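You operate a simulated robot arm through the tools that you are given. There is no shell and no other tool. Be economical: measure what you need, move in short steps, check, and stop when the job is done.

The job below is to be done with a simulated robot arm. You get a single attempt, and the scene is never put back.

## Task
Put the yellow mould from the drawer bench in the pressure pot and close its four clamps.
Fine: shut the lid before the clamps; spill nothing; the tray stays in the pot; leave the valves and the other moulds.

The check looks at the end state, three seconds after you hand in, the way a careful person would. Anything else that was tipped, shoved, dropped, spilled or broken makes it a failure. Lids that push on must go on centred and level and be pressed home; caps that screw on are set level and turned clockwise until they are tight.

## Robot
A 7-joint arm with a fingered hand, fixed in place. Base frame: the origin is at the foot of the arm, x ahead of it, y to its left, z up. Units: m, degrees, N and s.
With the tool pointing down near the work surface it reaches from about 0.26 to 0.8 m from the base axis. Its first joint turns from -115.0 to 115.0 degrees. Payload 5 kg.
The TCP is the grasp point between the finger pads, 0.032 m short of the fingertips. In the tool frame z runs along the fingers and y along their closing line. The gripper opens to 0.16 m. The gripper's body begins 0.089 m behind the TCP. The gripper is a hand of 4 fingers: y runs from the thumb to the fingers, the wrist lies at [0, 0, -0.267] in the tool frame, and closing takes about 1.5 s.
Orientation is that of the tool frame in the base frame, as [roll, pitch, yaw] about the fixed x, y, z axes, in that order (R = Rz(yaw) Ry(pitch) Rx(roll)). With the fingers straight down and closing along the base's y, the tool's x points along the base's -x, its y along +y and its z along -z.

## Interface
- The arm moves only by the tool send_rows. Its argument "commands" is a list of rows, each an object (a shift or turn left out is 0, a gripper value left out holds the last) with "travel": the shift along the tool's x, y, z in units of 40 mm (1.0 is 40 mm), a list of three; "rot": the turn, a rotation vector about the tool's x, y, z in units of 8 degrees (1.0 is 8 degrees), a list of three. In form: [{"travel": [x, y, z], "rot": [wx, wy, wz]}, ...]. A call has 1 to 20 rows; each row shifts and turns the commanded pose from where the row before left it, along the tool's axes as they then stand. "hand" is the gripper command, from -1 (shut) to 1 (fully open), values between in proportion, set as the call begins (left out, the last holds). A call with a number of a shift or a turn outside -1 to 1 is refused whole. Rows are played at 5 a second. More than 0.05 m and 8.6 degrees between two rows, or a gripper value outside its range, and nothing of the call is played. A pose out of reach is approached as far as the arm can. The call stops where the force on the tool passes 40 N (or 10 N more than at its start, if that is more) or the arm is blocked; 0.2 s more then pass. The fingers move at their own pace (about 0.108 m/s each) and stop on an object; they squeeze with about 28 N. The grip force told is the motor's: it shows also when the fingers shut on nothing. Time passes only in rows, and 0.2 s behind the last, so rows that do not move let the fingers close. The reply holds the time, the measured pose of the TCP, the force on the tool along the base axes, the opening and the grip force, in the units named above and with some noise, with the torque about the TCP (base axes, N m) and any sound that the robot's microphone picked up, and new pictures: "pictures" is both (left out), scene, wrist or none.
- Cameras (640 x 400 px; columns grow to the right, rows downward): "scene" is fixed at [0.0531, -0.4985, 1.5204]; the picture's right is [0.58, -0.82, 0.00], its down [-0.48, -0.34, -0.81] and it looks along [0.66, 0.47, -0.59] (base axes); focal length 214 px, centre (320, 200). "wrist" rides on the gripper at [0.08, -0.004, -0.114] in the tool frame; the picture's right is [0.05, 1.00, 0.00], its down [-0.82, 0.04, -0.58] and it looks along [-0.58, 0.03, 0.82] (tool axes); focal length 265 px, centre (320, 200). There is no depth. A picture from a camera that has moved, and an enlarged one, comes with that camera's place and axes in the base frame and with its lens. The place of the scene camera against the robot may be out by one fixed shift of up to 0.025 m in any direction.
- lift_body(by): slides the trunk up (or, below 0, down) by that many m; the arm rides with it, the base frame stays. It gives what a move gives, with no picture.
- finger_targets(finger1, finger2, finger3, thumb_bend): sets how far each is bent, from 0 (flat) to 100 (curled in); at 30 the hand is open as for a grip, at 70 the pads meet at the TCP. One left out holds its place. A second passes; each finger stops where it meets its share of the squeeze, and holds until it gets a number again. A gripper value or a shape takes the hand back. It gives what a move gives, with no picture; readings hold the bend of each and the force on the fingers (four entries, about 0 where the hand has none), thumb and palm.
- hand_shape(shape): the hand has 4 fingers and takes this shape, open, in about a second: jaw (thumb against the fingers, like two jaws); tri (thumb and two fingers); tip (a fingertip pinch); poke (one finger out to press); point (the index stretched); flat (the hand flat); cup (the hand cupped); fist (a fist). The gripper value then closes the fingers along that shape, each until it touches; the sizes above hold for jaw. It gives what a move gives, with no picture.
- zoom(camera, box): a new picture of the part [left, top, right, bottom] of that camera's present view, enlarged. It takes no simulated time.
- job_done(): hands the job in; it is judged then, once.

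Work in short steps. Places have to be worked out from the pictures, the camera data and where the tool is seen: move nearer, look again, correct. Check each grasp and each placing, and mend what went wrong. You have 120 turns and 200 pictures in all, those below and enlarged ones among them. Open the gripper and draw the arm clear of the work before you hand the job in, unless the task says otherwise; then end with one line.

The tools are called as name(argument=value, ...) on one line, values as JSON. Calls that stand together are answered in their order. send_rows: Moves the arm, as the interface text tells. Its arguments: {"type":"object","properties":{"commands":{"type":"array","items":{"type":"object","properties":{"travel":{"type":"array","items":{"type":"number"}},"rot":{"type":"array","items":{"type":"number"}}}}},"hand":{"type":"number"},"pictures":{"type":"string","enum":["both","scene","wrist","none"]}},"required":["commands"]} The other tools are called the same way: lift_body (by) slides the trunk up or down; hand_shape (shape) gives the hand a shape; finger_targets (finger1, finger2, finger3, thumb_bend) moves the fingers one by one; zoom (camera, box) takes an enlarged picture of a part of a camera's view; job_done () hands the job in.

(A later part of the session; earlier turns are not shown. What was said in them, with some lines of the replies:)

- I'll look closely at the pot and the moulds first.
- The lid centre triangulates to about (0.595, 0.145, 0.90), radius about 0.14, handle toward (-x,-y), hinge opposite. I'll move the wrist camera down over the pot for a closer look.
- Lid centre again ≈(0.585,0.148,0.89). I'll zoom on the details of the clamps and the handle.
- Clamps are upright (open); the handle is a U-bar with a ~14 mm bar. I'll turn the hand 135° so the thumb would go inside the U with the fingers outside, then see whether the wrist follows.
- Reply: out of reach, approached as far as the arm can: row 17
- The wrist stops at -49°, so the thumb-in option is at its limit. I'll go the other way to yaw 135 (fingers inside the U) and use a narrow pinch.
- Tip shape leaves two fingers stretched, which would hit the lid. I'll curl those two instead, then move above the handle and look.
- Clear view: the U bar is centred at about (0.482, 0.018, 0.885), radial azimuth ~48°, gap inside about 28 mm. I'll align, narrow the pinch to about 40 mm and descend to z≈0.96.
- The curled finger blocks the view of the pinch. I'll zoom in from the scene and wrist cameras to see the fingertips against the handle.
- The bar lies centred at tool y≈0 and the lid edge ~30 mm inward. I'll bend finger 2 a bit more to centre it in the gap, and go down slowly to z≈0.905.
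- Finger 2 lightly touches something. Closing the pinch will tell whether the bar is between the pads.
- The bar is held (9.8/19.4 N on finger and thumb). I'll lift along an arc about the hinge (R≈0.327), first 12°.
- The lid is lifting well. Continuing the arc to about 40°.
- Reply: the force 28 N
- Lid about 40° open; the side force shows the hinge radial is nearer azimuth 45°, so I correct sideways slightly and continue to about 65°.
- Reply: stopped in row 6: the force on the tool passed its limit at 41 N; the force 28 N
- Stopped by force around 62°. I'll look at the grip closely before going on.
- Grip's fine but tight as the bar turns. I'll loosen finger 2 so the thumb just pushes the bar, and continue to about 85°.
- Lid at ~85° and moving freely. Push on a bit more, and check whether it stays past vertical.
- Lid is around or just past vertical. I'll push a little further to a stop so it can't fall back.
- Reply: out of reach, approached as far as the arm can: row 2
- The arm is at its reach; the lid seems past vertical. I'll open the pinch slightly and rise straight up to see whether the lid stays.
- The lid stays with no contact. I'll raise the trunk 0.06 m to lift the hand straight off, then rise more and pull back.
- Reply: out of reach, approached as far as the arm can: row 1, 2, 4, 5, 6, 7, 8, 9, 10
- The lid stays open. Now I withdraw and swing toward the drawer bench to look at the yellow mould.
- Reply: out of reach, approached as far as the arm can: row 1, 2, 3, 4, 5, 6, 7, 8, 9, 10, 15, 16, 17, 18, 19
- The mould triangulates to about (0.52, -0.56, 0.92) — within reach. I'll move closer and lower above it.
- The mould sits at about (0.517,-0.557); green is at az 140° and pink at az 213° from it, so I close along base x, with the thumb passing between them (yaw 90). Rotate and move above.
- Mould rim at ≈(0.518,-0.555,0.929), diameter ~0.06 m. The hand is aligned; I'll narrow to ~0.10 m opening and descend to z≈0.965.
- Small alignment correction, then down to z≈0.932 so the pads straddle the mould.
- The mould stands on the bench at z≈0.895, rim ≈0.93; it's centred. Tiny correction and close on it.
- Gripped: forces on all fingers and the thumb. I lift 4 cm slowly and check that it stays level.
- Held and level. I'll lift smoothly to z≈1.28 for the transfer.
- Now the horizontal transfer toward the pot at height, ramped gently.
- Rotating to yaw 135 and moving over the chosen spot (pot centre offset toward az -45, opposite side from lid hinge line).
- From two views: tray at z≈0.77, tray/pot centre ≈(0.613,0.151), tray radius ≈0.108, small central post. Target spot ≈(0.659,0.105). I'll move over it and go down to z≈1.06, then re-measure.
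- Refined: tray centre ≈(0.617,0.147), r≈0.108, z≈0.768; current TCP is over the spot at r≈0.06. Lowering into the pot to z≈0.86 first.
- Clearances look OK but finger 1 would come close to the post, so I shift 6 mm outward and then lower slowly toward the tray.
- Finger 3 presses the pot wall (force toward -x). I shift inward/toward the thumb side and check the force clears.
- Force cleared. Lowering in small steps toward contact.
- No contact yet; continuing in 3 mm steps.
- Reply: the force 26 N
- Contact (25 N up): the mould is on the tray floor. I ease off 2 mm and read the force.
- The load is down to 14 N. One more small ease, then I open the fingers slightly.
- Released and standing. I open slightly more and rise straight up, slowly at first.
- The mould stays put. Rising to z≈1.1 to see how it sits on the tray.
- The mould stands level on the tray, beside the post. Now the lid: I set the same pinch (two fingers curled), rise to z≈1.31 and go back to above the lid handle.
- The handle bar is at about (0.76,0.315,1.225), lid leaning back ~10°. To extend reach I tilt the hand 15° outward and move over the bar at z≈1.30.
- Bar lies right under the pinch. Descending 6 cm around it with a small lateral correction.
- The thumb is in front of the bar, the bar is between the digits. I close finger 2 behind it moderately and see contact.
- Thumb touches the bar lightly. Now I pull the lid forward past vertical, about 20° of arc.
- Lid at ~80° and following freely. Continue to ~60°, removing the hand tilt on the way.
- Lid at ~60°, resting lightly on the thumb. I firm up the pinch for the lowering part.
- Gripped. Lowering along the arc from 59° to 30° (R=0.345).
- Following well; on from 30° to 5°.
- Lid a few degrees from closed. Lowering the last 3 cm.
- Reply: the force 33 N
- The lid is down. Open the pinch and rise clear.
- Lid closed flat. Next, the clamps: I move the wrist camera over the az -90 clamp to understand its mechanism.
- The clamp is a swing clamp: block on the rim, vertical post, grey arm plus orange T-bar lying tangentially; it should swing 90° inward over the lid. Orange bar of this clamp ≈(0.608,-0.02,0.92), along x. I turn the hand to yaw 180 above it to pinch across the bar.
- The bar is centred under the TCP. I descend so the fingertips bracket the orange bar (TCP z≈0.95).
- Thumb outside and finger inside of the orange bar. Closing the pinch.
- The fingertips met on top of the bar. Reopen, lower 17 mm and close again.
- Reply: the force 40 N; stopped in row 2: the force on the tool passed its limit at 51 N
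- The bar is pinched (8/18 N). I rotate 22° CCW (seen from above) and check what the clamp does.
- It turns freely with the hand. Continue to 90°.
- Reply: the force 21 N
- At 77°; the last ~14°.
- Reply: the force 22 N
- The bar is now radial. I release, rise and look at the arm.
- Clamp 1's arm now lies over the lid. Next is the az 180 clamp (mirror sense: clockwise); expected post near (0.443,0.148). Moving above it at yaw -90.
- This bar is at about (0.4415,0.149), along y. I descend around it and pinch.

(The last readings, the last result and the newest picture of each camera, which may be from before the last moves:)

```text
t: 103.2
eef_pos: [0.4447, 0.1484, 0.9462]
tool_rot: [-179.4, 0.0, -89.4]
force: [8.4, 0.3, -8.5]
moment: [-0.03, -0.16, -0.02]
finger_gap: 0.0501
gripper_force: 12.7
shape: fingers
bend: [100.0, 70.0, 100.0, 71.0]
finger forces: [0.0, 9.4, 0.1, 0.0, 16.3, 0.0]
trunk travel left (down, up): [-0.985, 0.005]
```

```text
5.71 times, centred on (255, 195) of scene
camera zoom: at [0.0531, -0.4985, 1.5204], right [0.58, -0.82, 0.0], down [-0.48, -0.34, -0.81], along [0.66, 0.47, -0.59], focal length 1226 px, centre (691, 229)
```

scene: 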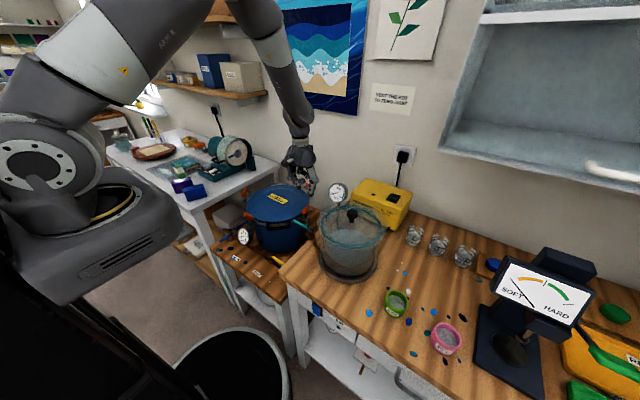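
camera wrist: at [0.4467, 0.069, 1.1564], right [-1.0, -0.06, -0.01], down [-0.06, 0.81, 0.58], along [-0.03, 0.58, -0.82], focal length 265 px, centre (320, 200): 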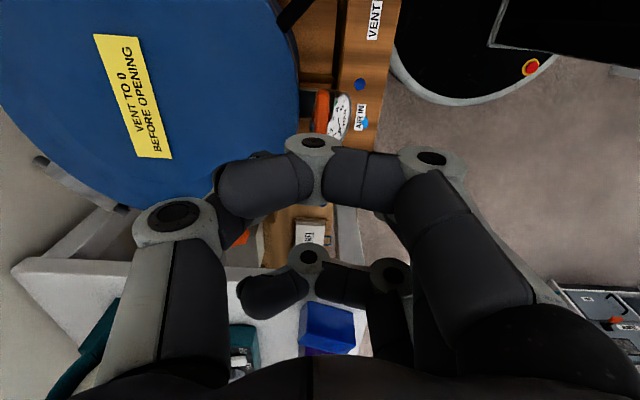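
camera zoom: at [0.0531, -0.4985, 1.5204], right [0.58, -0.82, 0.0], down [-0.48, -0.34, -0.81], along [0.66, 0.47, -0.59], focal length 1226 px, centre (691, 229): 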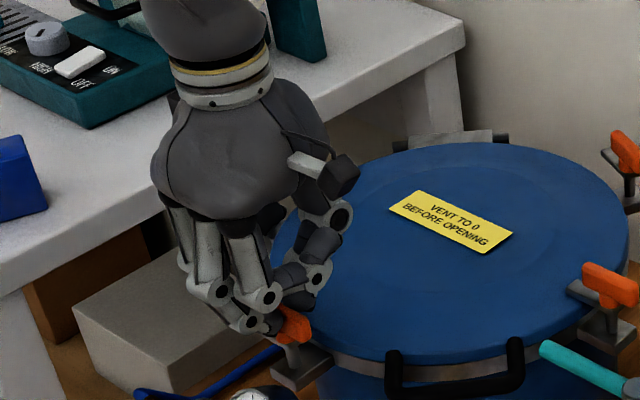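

Pinched (9/16 N). Rotating 90° clockwise (arm from +y to +x, inward).

send_rows(commands=[{"rot": [0, 0, 0.8]}, {"rot": [0, 0, 0.87]}, {"rot": [0, 0, 0.87]}, {"rot": [0, 0, 0.87]}, {"rot": [0, 0, 0.87]}, {"rot": [0, 0, 0.87]}, {"rot": [0, 0, 0.87]}, {"rot": [0, 0, 0.87]}, {"rot": [0, 0, 0.87]}, {"rot": [0, 0, 0.87]}, {"rot": [0, 0, 0.87]}, {"rot": [0, 0, 0.87]}, {"rot": [0, 0, 0.88]}], pictures="none")

zoom(camera="scene", box=[220, 160, 290, 230])

```text
t: 106.0
eef_pos: [0.4422, 0.1481, 0.9443]
tool_rot: [-180.0, 0.5, -179.5]
force: [-12.9, -7.3, -4.5]
moment: [-0.07, 0.26, 0.01]
finger_gap: 0.0497
gripper_force: 14.1
shape: fingers
bend: [100.0, 70.0, 100.0, 71.0]
finger forces: [0.0, 11.1, 0.0, 0.0, 17.1, 0.0]
trunk travel left (down, up): [-0.985, 0.005]
```

```text
5.71 times, centred on (255, 195) of scene
camera zoom: at [0.0531, -0.4985, 1.5204], right [0.58, -0.82, 0.0], down [-0.48, -0.34, -0.81], along [0.66, 0.47, -0.59], focal length 1226 px, centre (691, 229)
```

zoom: 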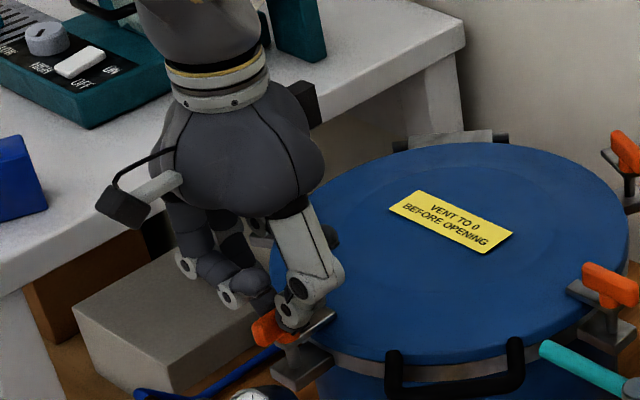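

Arm 2 has swung in. Release, rise, and check it.

finger_targets(finger2=60, thumb_bend=57)

send_rows(commands=[{"travel": [0, 0, -0.3]}, {"travel": [0, 0, -0.5]}, {"travel": [0, 0, -0.8]}, {"travel": [0, 0, -0.8]}], pictures="none")

zoom(camera="scene", box=[220, 160, 320, 230])

```text
t: 107.0
eef_pos: [0.4424, 0.147, 0.945]
tool_rot: [179.9, 0.7, -179.4]
force: [-0.6, -1.6, 0.9]
moment: [0.02, -0.02, -0.03]
finger_gap: 0.0576
gripper_force: 0.1
shape: fingers
bend: [100.0, 60.0, 100.0, 56.0]
finger forces: [0.0, 0.1, 0.1, 0.0, 0.1, 0.0]
trunk travel left (down, up): [-0.985, 0.005]
```

```text
t: 108.0
eef_pos: [0.4417, 0.1464, 1.042]
tool_rot: [180.0, 0.4, -179.4]
force: [-0.3, -0.4, -0.5]
moment: [-0.04, -0.02, -0.01]
finger_gap: 0.0578
gripper_force: 0.0
shape: fingers
bend: [100.0, 60.0, 100.0, 56.0]
finger forces: [0.1, 0.0, 0.0, 0.0, 0.0, 0.0]
trunk travel left (down, up): [-0.985, 0.005]
```

```text
5.71 times, centred on (270, 195) of scene
camera zoom: at [0.0531, -0.4985, 1.5204], right [0.58, -0.82, 0.0], down [-0.48, -0.34, -0.81], along [0.66, 0.47, -0.59], focal length 1226 px, centre (606, 229)
```

zoom: 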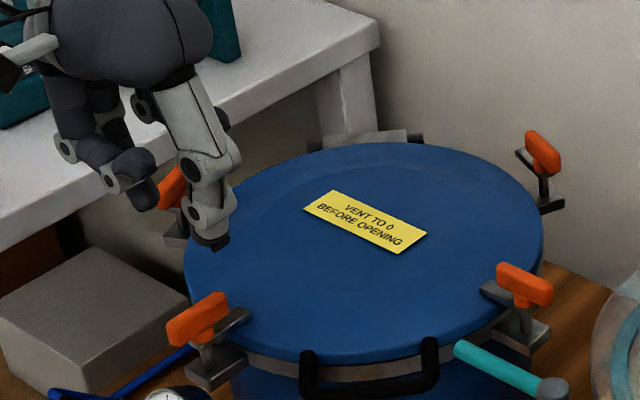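

Clamp 2 is over the lid. Next: the az 90 clamp, expected near (0.613,0.32); its arm points +x and must turn clockwise. Moving above it at yaw 180.

send_rows(commands=[{"travel": [-0.61, 0.62, 0]}, {"travel": [-0.61, 0.62, 0]}, {"travel": [-0.61, 0.62, 0]}, {"travel": [-0.61, 0.62, 0]}, {"travel": [-0.61, 0.62, 0]}, {"travel": [-0.61, 0.62, 0]}, {"travel": [-0.61, 0.62, 0]}], pictures="wrist")

zoom(camera="wrist", box=[220, 40, 420, 180])

zoom(camera="scene", box=[220, 150, 320, 230])

```text
t: 109.5
eef_pos: [0.6112, 0.3249, 1.042]
tool_rot: [-180.0, 0.5, -179.5]
force: [-0.4, 0.6, 0.5]
moment: [-0.03, 0.03, -0.01]
finger_gap: 0.0579
gripper_force: 0.2
shape: fingers
bend: [100.0, 60.0, 100.0, 56.0]
finger forces: [0.1, 0.1, 0.1, 0.0, 0.0, 0.0]
trunk travel left (down, up): [-0.985, 0.005]
camera wrist: at [0.5313, 0.3199, 1.156], right [-0.06, 1.0, 0.0], down [0.81, 0.05, 0.58], along [0.58, 0.04, -0.81], focal length 265 px, centre (320, 200)
```

wrist: 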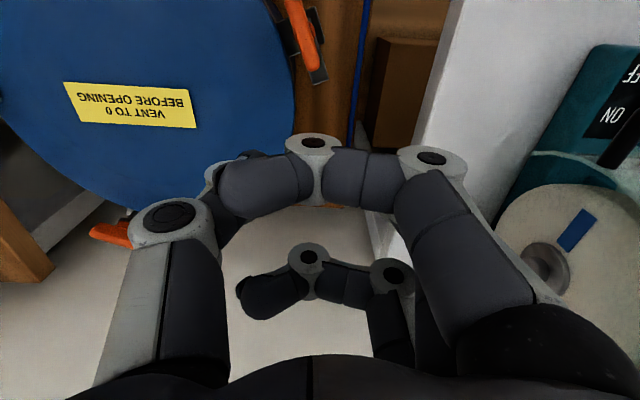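

```text
2.86 times, centred on (320, 110) of wrist
camera zoom: at [0.5313, 0.3199, 1.156], right [-0.06, 1.0, 0.0], down [0.81, 0.05, 0.58], along [0.58, 0.04, -0.81], focal length 758 px, centre (320, 457)
```

zoom: 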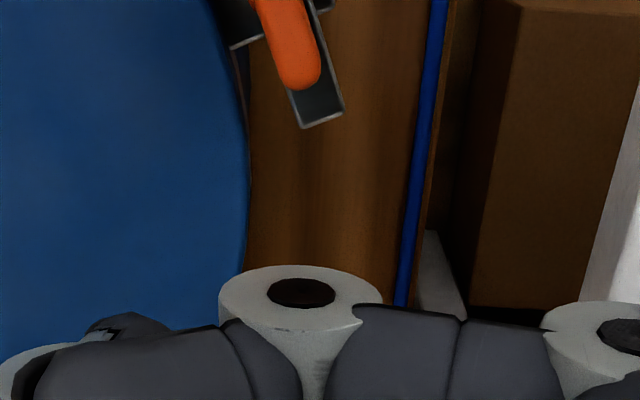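

```text
5.00 times, centred on (270, 190) of scene
camera zoom: at [0.0531, -0.4985, 1.5204], right [0.58, -0.82, 0.0], down [-0.48, -0.34, -0.81], along [0.66, 0.47, -0.59], focal length 1072 px, centre (570, 250)
```

zoom: 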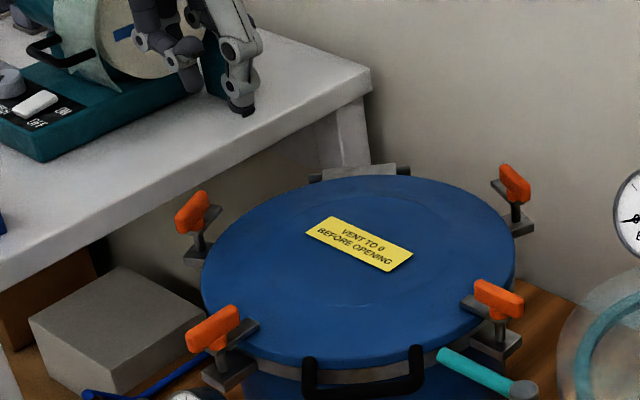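

This clamp is actually at az ~113°, bar centre ≈(0.549,0.311), tilted ~23°. I shift there and turn the hand to yaw ~203 to match.

send_rows(commands=[{"travel": [0.75, -0.18, 0]}, {"travel": [0.8, -0.17, 0]}, {"rot": [0, 0, -0.97]}, {"rot": [0, 0, -0.97]}, {"rot": [0, 0, -0.96]}], pictures="wrist")

zoom(camera="wrist", box=[220, 40, 420, 180])

```text
t: 110.8
eef_pos: [0.5496, 0.3093, 1.0426]
tool_rot: [-179.8, 0.4, -156.1]
force: [-0.1, 0.4, -0.1]
moment: [-0.02, 0.0, 0.02]
finger_gap: 0.0579
gripper_force: 0.0
shape: fingers
bend: [100.0, 60.0, 100.0, 56.0]
finger forces: [0.1, 0.0, 0.1, 0.0, 0.0, 0.0]
trunk travel left (down, up): [-0.985, 0.005]
camera wrist: at [0.4779, 0.2724, 1.1561], right [-0.45, 0.89, 0.0], down [0.72, 0.37, 0.58], along [0.52, 0.26, -0.81], focal length 265 px, centre (320, 200)
```

wrist: 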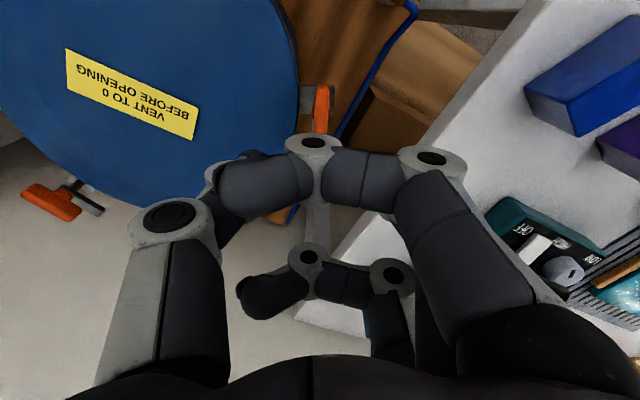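

```text
2.86 times, centred on (320, 110) of wrist
camera zoom: at [0.4779, 0.2724, 1.1561], right [-0.45, 0.89, 0.0], down [0.72, 0.37, 0.58], along [0.52, 0.26, -0.81], focal length 758 px, centre (320, 457)
```

zoom: 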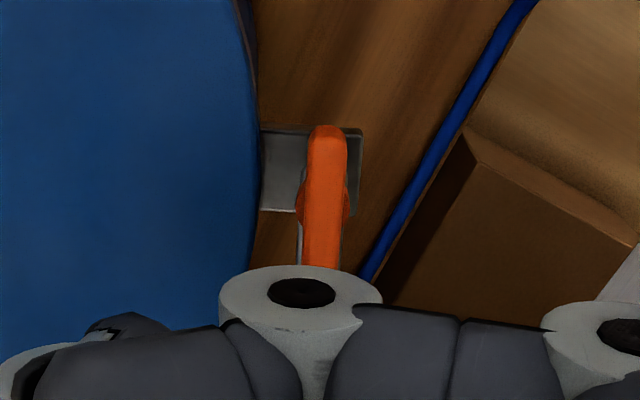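

Bar aligned with the hand; a 5 mm shift, then descend and pinch.

send_rows(commands=[{"travel": [0.12, 0, 0.6]}, {"travel": [0, 0, 0.6]}, {"travel": [0, 0, 0.6]}, {"travel": [0, 0, 0.4]}, {"travel": [0, 0, 0.22]}], pictures="none")

finger_targets(finger2=85, thumb_bend=80)

zoom(camera="scene", box=[220, 150, 320, 230])

```text
t: 112.0
eef_pos: [0.5471, 0.3081, 0.9445]
tool_rot: [-179.8, 0.4, -156.1]
force: [0.1, -1.4, 1.2]
moment: [-0.04, 0.01, -0.03]
finger_gap: 0.0578
gripper_force: 0.1
shape: fingers
bend: [100.0, 60.0, 100.0, 56.0]
finger forces: [0.0, 0.0, 0.0, 0.1, 0.0, 0.1]
trunk travel left (down, up): [-0.985, 0.005]
```

```text
t: 113.0
eef_pos: [0.5477, 0.3064, 0.9448]
tool_rot: [-179.9, 0.3, -156.1]
force: [2.6, -7.3, -12.9]
moment: [-0.08, -0.01, 0.01]
finger_gap: 0.0503
gripper_force: 13.3
shape: fingers
bend: [100.0, 70.0, 100.0, 70.0]
finger forces: [0.0, 10.0, 0.1, 0.0, 17.1, 0.0]
trunk travel left (down, up): [-0.985, 0.005]
```

```text
5.00 times, centred on (270, 190) of scene
camera zoom: at [0.0531, -0.4985, 1.5204], right [0.58, -0.82, 0.0], down [-0.48, -0.34, -0.81], along [0.66, 0.47, -0.59], focal length 1072 px, centre (570, 250)
```

zoom: 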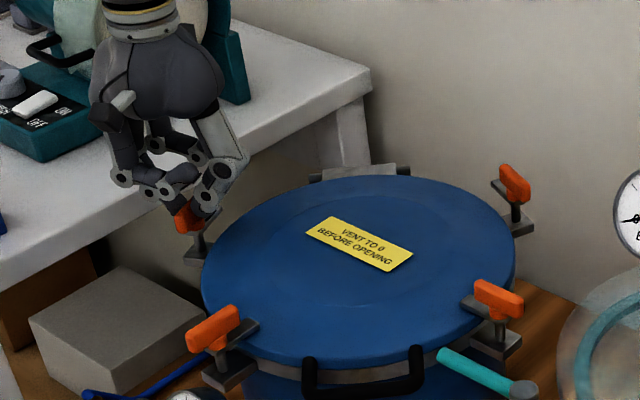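

Pinched. Rotating 90° clockwise.

send_rows(commands=[{"rot": [0, 0, 0.8]}, {"rot": [0, 0, 0.87]}, {"rot": [0, 0, 0.87]}, {"rot": [0, 0, 0.87]}, {"rot": [0, 0, 0.87]}, {"rot": [0, 0, 0.87]}, {"rot": [0, 0, 0.87]}, {"rot": [0, 0, 0.87]}, {"rot": [0, 0, 0.87]}, {"rot": [0, 0, 0.87]}, {"rot": [0, 0, 0.87]}, {"rot": [0, 0, 0.87]}, {"rot": [0, 0, 0.88]}], pictures="none")

finger_targets(finger2=60, thumb_bend=57)

send_rows(commands=[{"travel": [0, 0, -0.3]}, {"travel": [0, 0, -0.5]}, {"travel": [0, 0, -0.8]}, {"travel": [0, 0, -0.8]}], pictures="none")

zoom(camera="scene", box=[220, 150, 320, 230])

```text
t: 115.8
eef_pos: [0.5444, 0.3076, 0.9467]
tool_rot: [179.5, 0.1, 113.7]
force: [-8.1, -1.8, -12.0]
moment: [-0.05, 0.13, -0.05]
finger_gap: 0.0497
gripper_force: 11.2
shape: fingers
bend: [100.0, 69.0, 100.0, 71.0]
finger forces: [0.0, 8.6, 0.1, 0.0, 13.8, 0.0]
trunk travel left (down, up): [-0.985, 0.005]
```

```text
t: 116.8
eef_pos: [0.5461, 0.307, 0.9471]
tool_rot: [179.5, 0.3, 113.8]
force: [0.0, -0.1, -0.6]
moment: [-0.03, -0.02, -0.01]
finger_gap: 0.0578
gripper_force: 0.0
shape: fingers
bend: [100.0, 60.0, 100.0, 56.0]
finger forces: [0.0, 0.0, 0.1, 0.0, 0.0, 0.1]
trunk travel left (down, up): [-0.985, 0.005]
```

```text
t: 117.8
eef_pos: [0.5444, 0.306, 1.0434]
tool_rot: [179.5, 0.1, 113.7]
force: [-0.6, 1.1, -0.4]
moment: [0.01, 0.01, 0.0]
finger_gap: 0.0576
gripper_force: 0.1
shape: fingers
bend: [100.0, 60.0, 100.0, 56.0]
finger forces: [0.1, 0.0, 0.0, 0.1, 0.0, 0.0]
trunk travel left (down, up): [-0.985, 0.005]
```

```text
5.00 times, centred on (270, 190) of scene
camera zoom: at [0.0531, -0.4985, 1.5204], right [0.58, -0.82, 0.0], down [-0.48, -0.34, -0.81], along [0.66, 0.47, -0.59], focal length 1072 px, centre (570, 250)
```

zoom: 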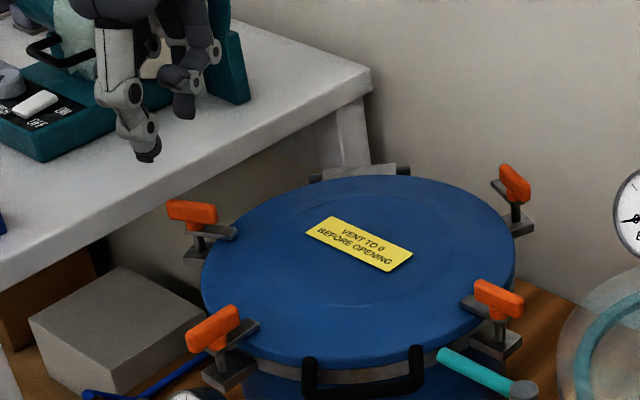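

Clamp 3 done. The last clamp should be at az -23°: about (0.770,0.081), arm pointing +y, to be turned CCW. Moving above it and turning to yaw ~67.

send_rows(commands=[{"travel": [-0.742, 0.29, 0]}, {"travel": [-0.742, 0.29, 0]}, {"travel": [-0.742, 0.29, 0]}, {"travel": [-0.742, 0.29, 0]}, {"travel": [-0.742, 0.29, 0]}, {"travel": [-0.742, 0.29, 0]}, {"travel": [-0.742, 0.29, 0]}, {"travel": [-0.742, 0.29, 0]}, {"travel": [-0.742, 0.29, 0]}, {"travel": [-0.742, 0.29, 0]}, {"rot": [0, 0, 0.97]}, {"rot": [0, 0, 0.97]}, {"rot": [0, 0, 0.97]}, {"rot": [0, 0, 0.97]}, {"rot": [0, 0, 0.97]}, {"rot": [0, 0, 0.97]}], pictures="both")

zoom(camera="wrist", box=[220, 40, 420, 180])

```text
t: 121.2
eef_pos: [0.7717, 0.0813, 1.045]
tool_rot: [179.5, -0.3, 67.1]
force: [0.4, 0.2, -0.4]
moment: [0.01, -0.02, -0.02]
finger_gap: 0.0577
gripper_force: 0.0
shape: fingers
bend: [100.0, 60.0, 100.0, 56.0]
finger forces: [0.1, 0.0, 0.1, 0.1, 0.0, 0.1]
trunk travel left (down, up): [-0.985, 0.005]
camera wrist: at [0.7983, 0.1574, 1.1586], right [0.94, -0.34, 0.01], down [-0.28, -0.77, 0.57], along [-0.19, -0.54, -0.82], focal length 265 px, centre (320, 200)
```

scene: 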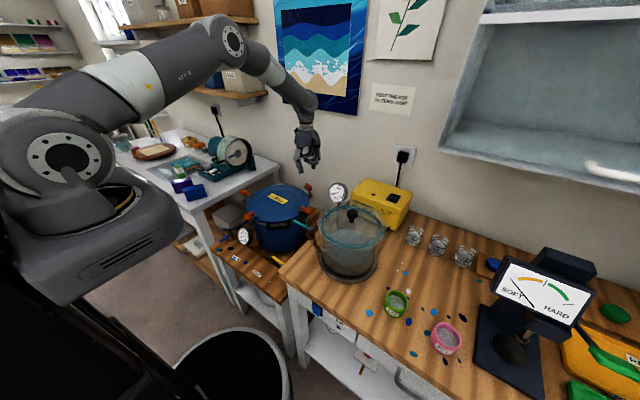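
wrist: 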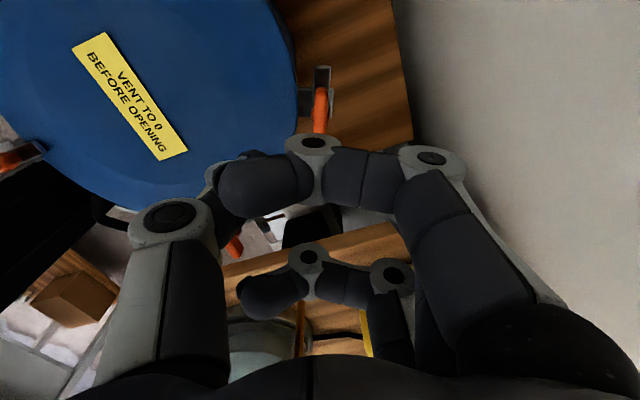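

```text
2.86 times, centred on (320, 110) of wrist
camera zoom: at [0.7983, 0.1574, 1.1586], right [0.94, -0.34, 0.01], down [-0.28, -0.77, 0.57], along [-0.19, -0.54, -0.82], focal length 758 px, centre (320, 457)
```

zoom: 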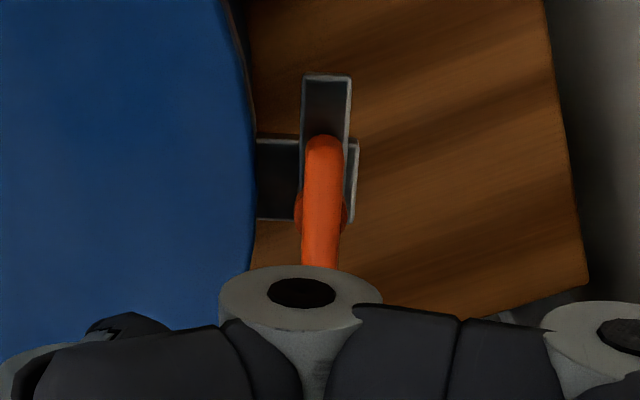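

Perfectly aligned. Descend and pinch.

send_rows(commands=[{"travel": [0.07, 0, 0.6]}, {"travel": [0, 0, 0.6]}, {"travel": [0, 0, 0.6]}, {"travel": [0, 0, 0.4]}, {"travel": [0, 0, 0.28]}], pictures="none")

finger_targets(finger2=85, thumb_bend=80)

zoom(camera="scene", box=[260, 140, 340, 220])

```text
t: 122.3
eef_pos: [0.7742, 0.0835, 0.9448]
tool_rot: [179.5, -0.2, 67.2]
force: [-0.4, 0.1, 0.4]
moment: [0.0, 0.0, 0.0]
finger_gap: 0.0581
gripper_force: 0.1
shape: fingers
bend: [100.0, 60.0, 100.0, 56.0]
finger forces: [0.1, 0.0, 0.0, 0.0, 0.0, 0.0]
trunk travel left (down, up): [-0.985, 0.005]
```

```text
t: 123.3
eef_pos: [0.7728, 0.0845, 0.9422]
tool_rot: [179.7, -0.2, 67.2]
force: [-9.3, 2.7, -12.6]
moment: [-0.04, 0.16, 0.03]
finger_gap: 0.0502
gripper_force: 14.3
shape: fingers
bend: [100.0, 71.0, 100.0, 70.0]
finger forces: [0.0, 9.6, 0.0, 0.0, 19.0, 0.0]
trunk travel left (down, up): [-0.985, 0.005]
```

```text
5.00 times, centred on (300, 180) of scene
camera zoom: at [0.0531, -0.4985, 1.5204], right [0.58, -0.82, 0.0], down [-0.48, -0.34, -0.81], along [0.66, 0.47, -0.59], focal length 1072 px, centre (420, 300)
```

zoom: 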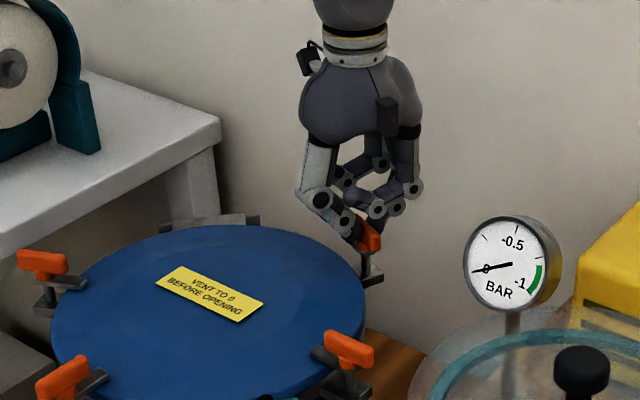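

Pinched (10/19 N). Rotating 90° CCW, then releasing and rising.

send_rows(commands=[{"rot": [0, 0, -0.8]}, {"rot": [0, 0, -0.87]}, {"rot": [0, 0, -0.87]}, {"rot": [0, 0, -0.87]}, {"rot": [0, 0, -0.87]}, {"rot": [0, 0, -0.87]}, {"rot": [0, 0, -0.87]}, {"rot": [0, 0, -0.87]}, {"rot": [0, 0, -0.87]}, {"rot": [0, 0, -0.87]}, {"rot": [0, 0, -0.87]}, {"rot": [0, 0, -0.87]}, {"rot": [0, 0, -0.88]}], pictures="none")

finger_targets(finger2=60, thumb_bend=57)

send_rows(commands=[{"travel": [0, 0, -0.3]}, {"travel": [0, 0, -0.5]}, {"travel": [0, 0, -0.8]}, {"travel": [0, 0, -0.8]}], pictures="wrist")

zoom(camera="scene", box=[230, 150, 330, 230])

```text
t: 126.2
eef_pos: [0.7738, 0.0828, 0.9444]
tool_rot: [179.7, 0.4, 157.3]
force: [-14.4, -9.3, -16.5]
moment: [-0.09, 0.23, -0.02]
finger_gap: 0.0505
gripper_force: 13.5
shape: fingers
bend: [100.0, 71.0, 100.0, 69.0]
finger forces: [0.0, 6.7, 0.0, 0.1, 20.6, 0.0]
trunk travel left (down, up): [-0.985, 0.005]
```

```text
t: 127.2
eef_pos: [0.7731, 0.0839, 0.9449]
tool_rot: [179.7, 0.5, 157.2]
force: [0.0, 0.6, 0.4]
moment: [-0.01, 0.01, 0.01]
finger_gap: 0.0577
gripper_force: 0.1
shape: fingers
bend: [100.0, 60.0, 100.0, 56.0]
finger forces: [0.0, 0.0, 0.0, 0.0, 0.1, 0.0]
trunk travel left (down, up): [-0.985, 0.005]
```

```text
t: 128.2
eef_pos: [0.7714, 0.0832, 1.0421]
tool_rot: [179.7, 0.5, 157.1]
force: [0.5, 0.4, 1.0]
moment: [0.0, -0.05, 0.0]
finger_gap: 0.0578
gripper_force: 0.1
shape: fingers
bend: [100.0, 60.0, 100.0, 56.0]
finger forces: [0.0, 0.1, 0.1, 0.0, 0.1, 0.0]
trunk travel left (down, up): [-0.985, 0.005]
camera wrist: at [0.6953, 0.1117, 1.1553], right [0.34, 0.94, 0.0], down [0.76, -0.28, 0.58], along [0.55, -0.2, -0.81], focal length 265 px, centre (320, 200)
```

wrist: 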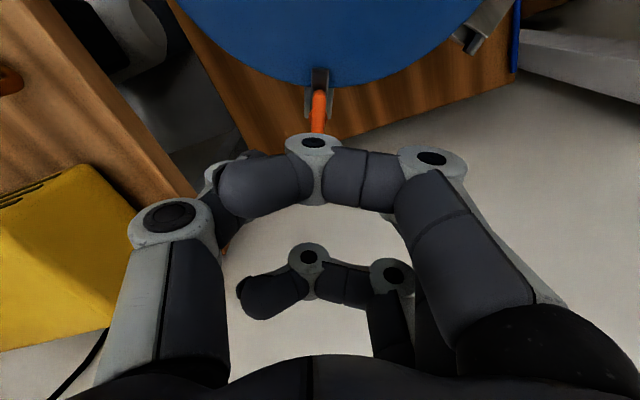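

```text
5.00 times, centred on (280, 190) of scene
camera zoom: at [0.0531, -0.4985, 1.5204], right [0.58, -0.82, 0.0], down [-0.48, -0.34, -0.81], along [0.66, 0.47, -0.59], focal length 1072 px, centre (520, 250)
```

zoom: 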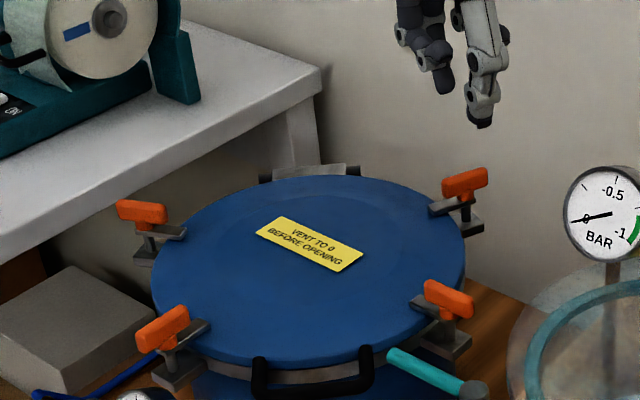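

All four arms appear over the lid. I back off, open the hand, and take a view from above to verify their angles.

hand_shape(shape="jaw")

send_rows(commands=[{"travel": [0, 0, -0.8]}, {"travel": [0, 0, -0.8]}, {"travel": [0.7, -0.14, -0.2]}, {"travel": [0.7, -0.14, -0.2]}, {"travel": [0.7, -0.14, -0.2]}, {"travel": [0.7, -0.14, -0.2]}, {"travel": [0.7, -0.14, -0.2]}, {"travel": [0.7, -0.14, -0.2]}, {"travel": [0.7, -0.14, -0.2]}, {"travel": [0.7, -0.14, -0.2]}, {"travel": [0.7, -0.14, -0.2]}, {"travel": [0.7, -0.14, -0.2]}, {"travel": [0.7, -0.14, -0.2]}, {"rot": [0, 0, -0.95]}, {"rot": [0, 0, -0.95]}, {"rot": [0, 0, -0.95]}])

zoom(camera="wrist", box=[180, 60, 480, 270])

zoom(camera="scene", box=[230, 165, 320, 235])

```text
t: 129.1
eef_pos: [0.7724, 0.0851, 1.0409]
tool_rot: [179.7, 0.5, 157.2]
force: [0.8, 0.4, -0.2]
moment: [-0.02, -0.04, 0.01]
finger_gap: 0.1598
gripper_force: 0.0
shape: jaw
bend: [30.0, 30.0, 30.0, 30.0]
finger forces: [0.0, 0.0, 0.0, 0.0, 0.0, 0.0]
trunk travel left (down, up): [-0.985, 0.005]
```

```text
t: 132.4
eef_pos: [0.463, 0.1472, 1.1891]
tool_rot: [180.0, 0.4, -179.9]
force: [-0.1, -0.7, 0.0]
moment: [0.02, 0.02, 0.01]
finger_gap: 0.1601
gripper_force: 0.1
shape: jaw
bend: [30.0, 30.0, 30.0, 30.0]
finger forces: [0.1, 0.1, 0.0, 0.0, 0.1, 0.0]
trunk travel left (down, up): [-0.985, 0.005]
camera wrist: at [0.382, 0.1426, 1.303], right [-0.05, 1.0, 0.0], down [0.81, 0.04, 0.58], along [0.58, 0.03, -0.81], focal length 265 px, centre (320, 200)
```

scene: 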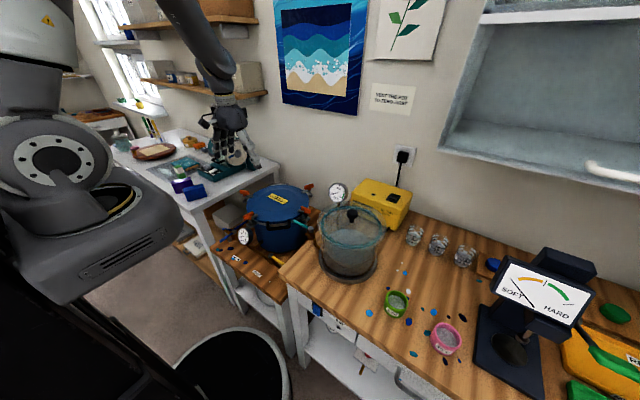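
wrist: 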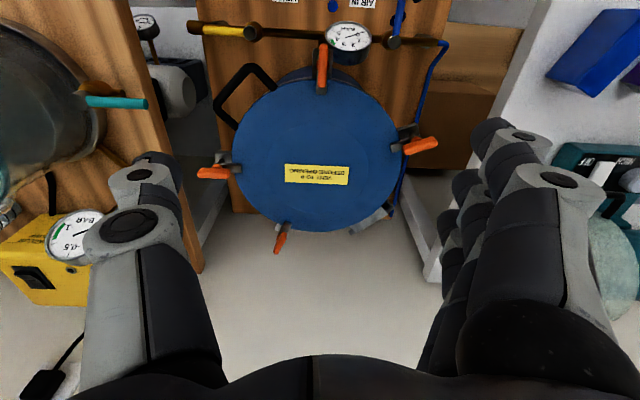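

```text
1.90 times, centred on (330, 165) of wrist
camera zoom: at [0.382, 0.1426, 1.303], right [-0.05, 1.0, 0.0], down [0.81, 0.04, 0.58], along [0.58, 0.03, -0.81], focal length 506 px, centre (301, 267)
```

zoom: 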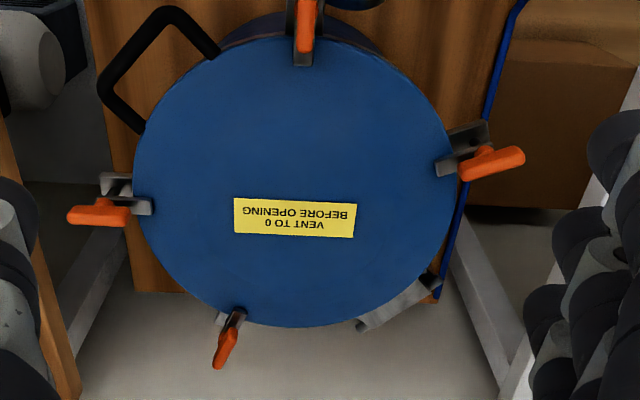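

```text
5.71 times, centred on (275, 200) of scene
camera zoom: at [0.0531, -0.4985, 1.5204], right [0.58, -0.82, 0.0], down [-0.48, -0.34, -0.81], along [0.66, 0.47, -0.59], focal length 1226 px, centre (577, 200)
```

zoom: 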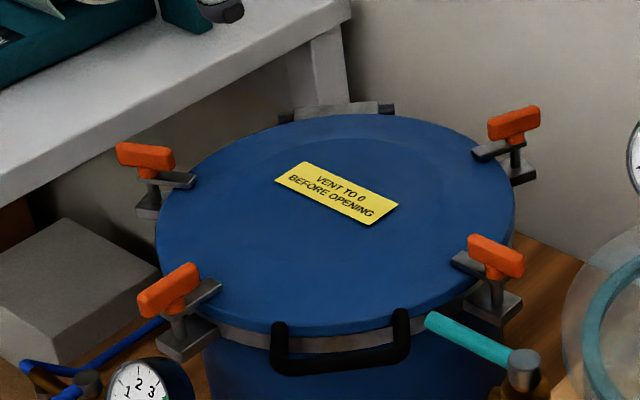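

All four clamp arms lie radially over the closed lid, the other items are unmoved, and the hand is open and clear. Handing in.

job_done()

```text
The job is handed in.
```

I put the yellow mould upright on the tray in the pressure pot, shut the lid, then swung all four clamps in over it. I saw no spill before the lid closed. The valves and the other moulds were left alone. I turned the clamps 90° until they lay across the lid, but none of them reached a hard stop.
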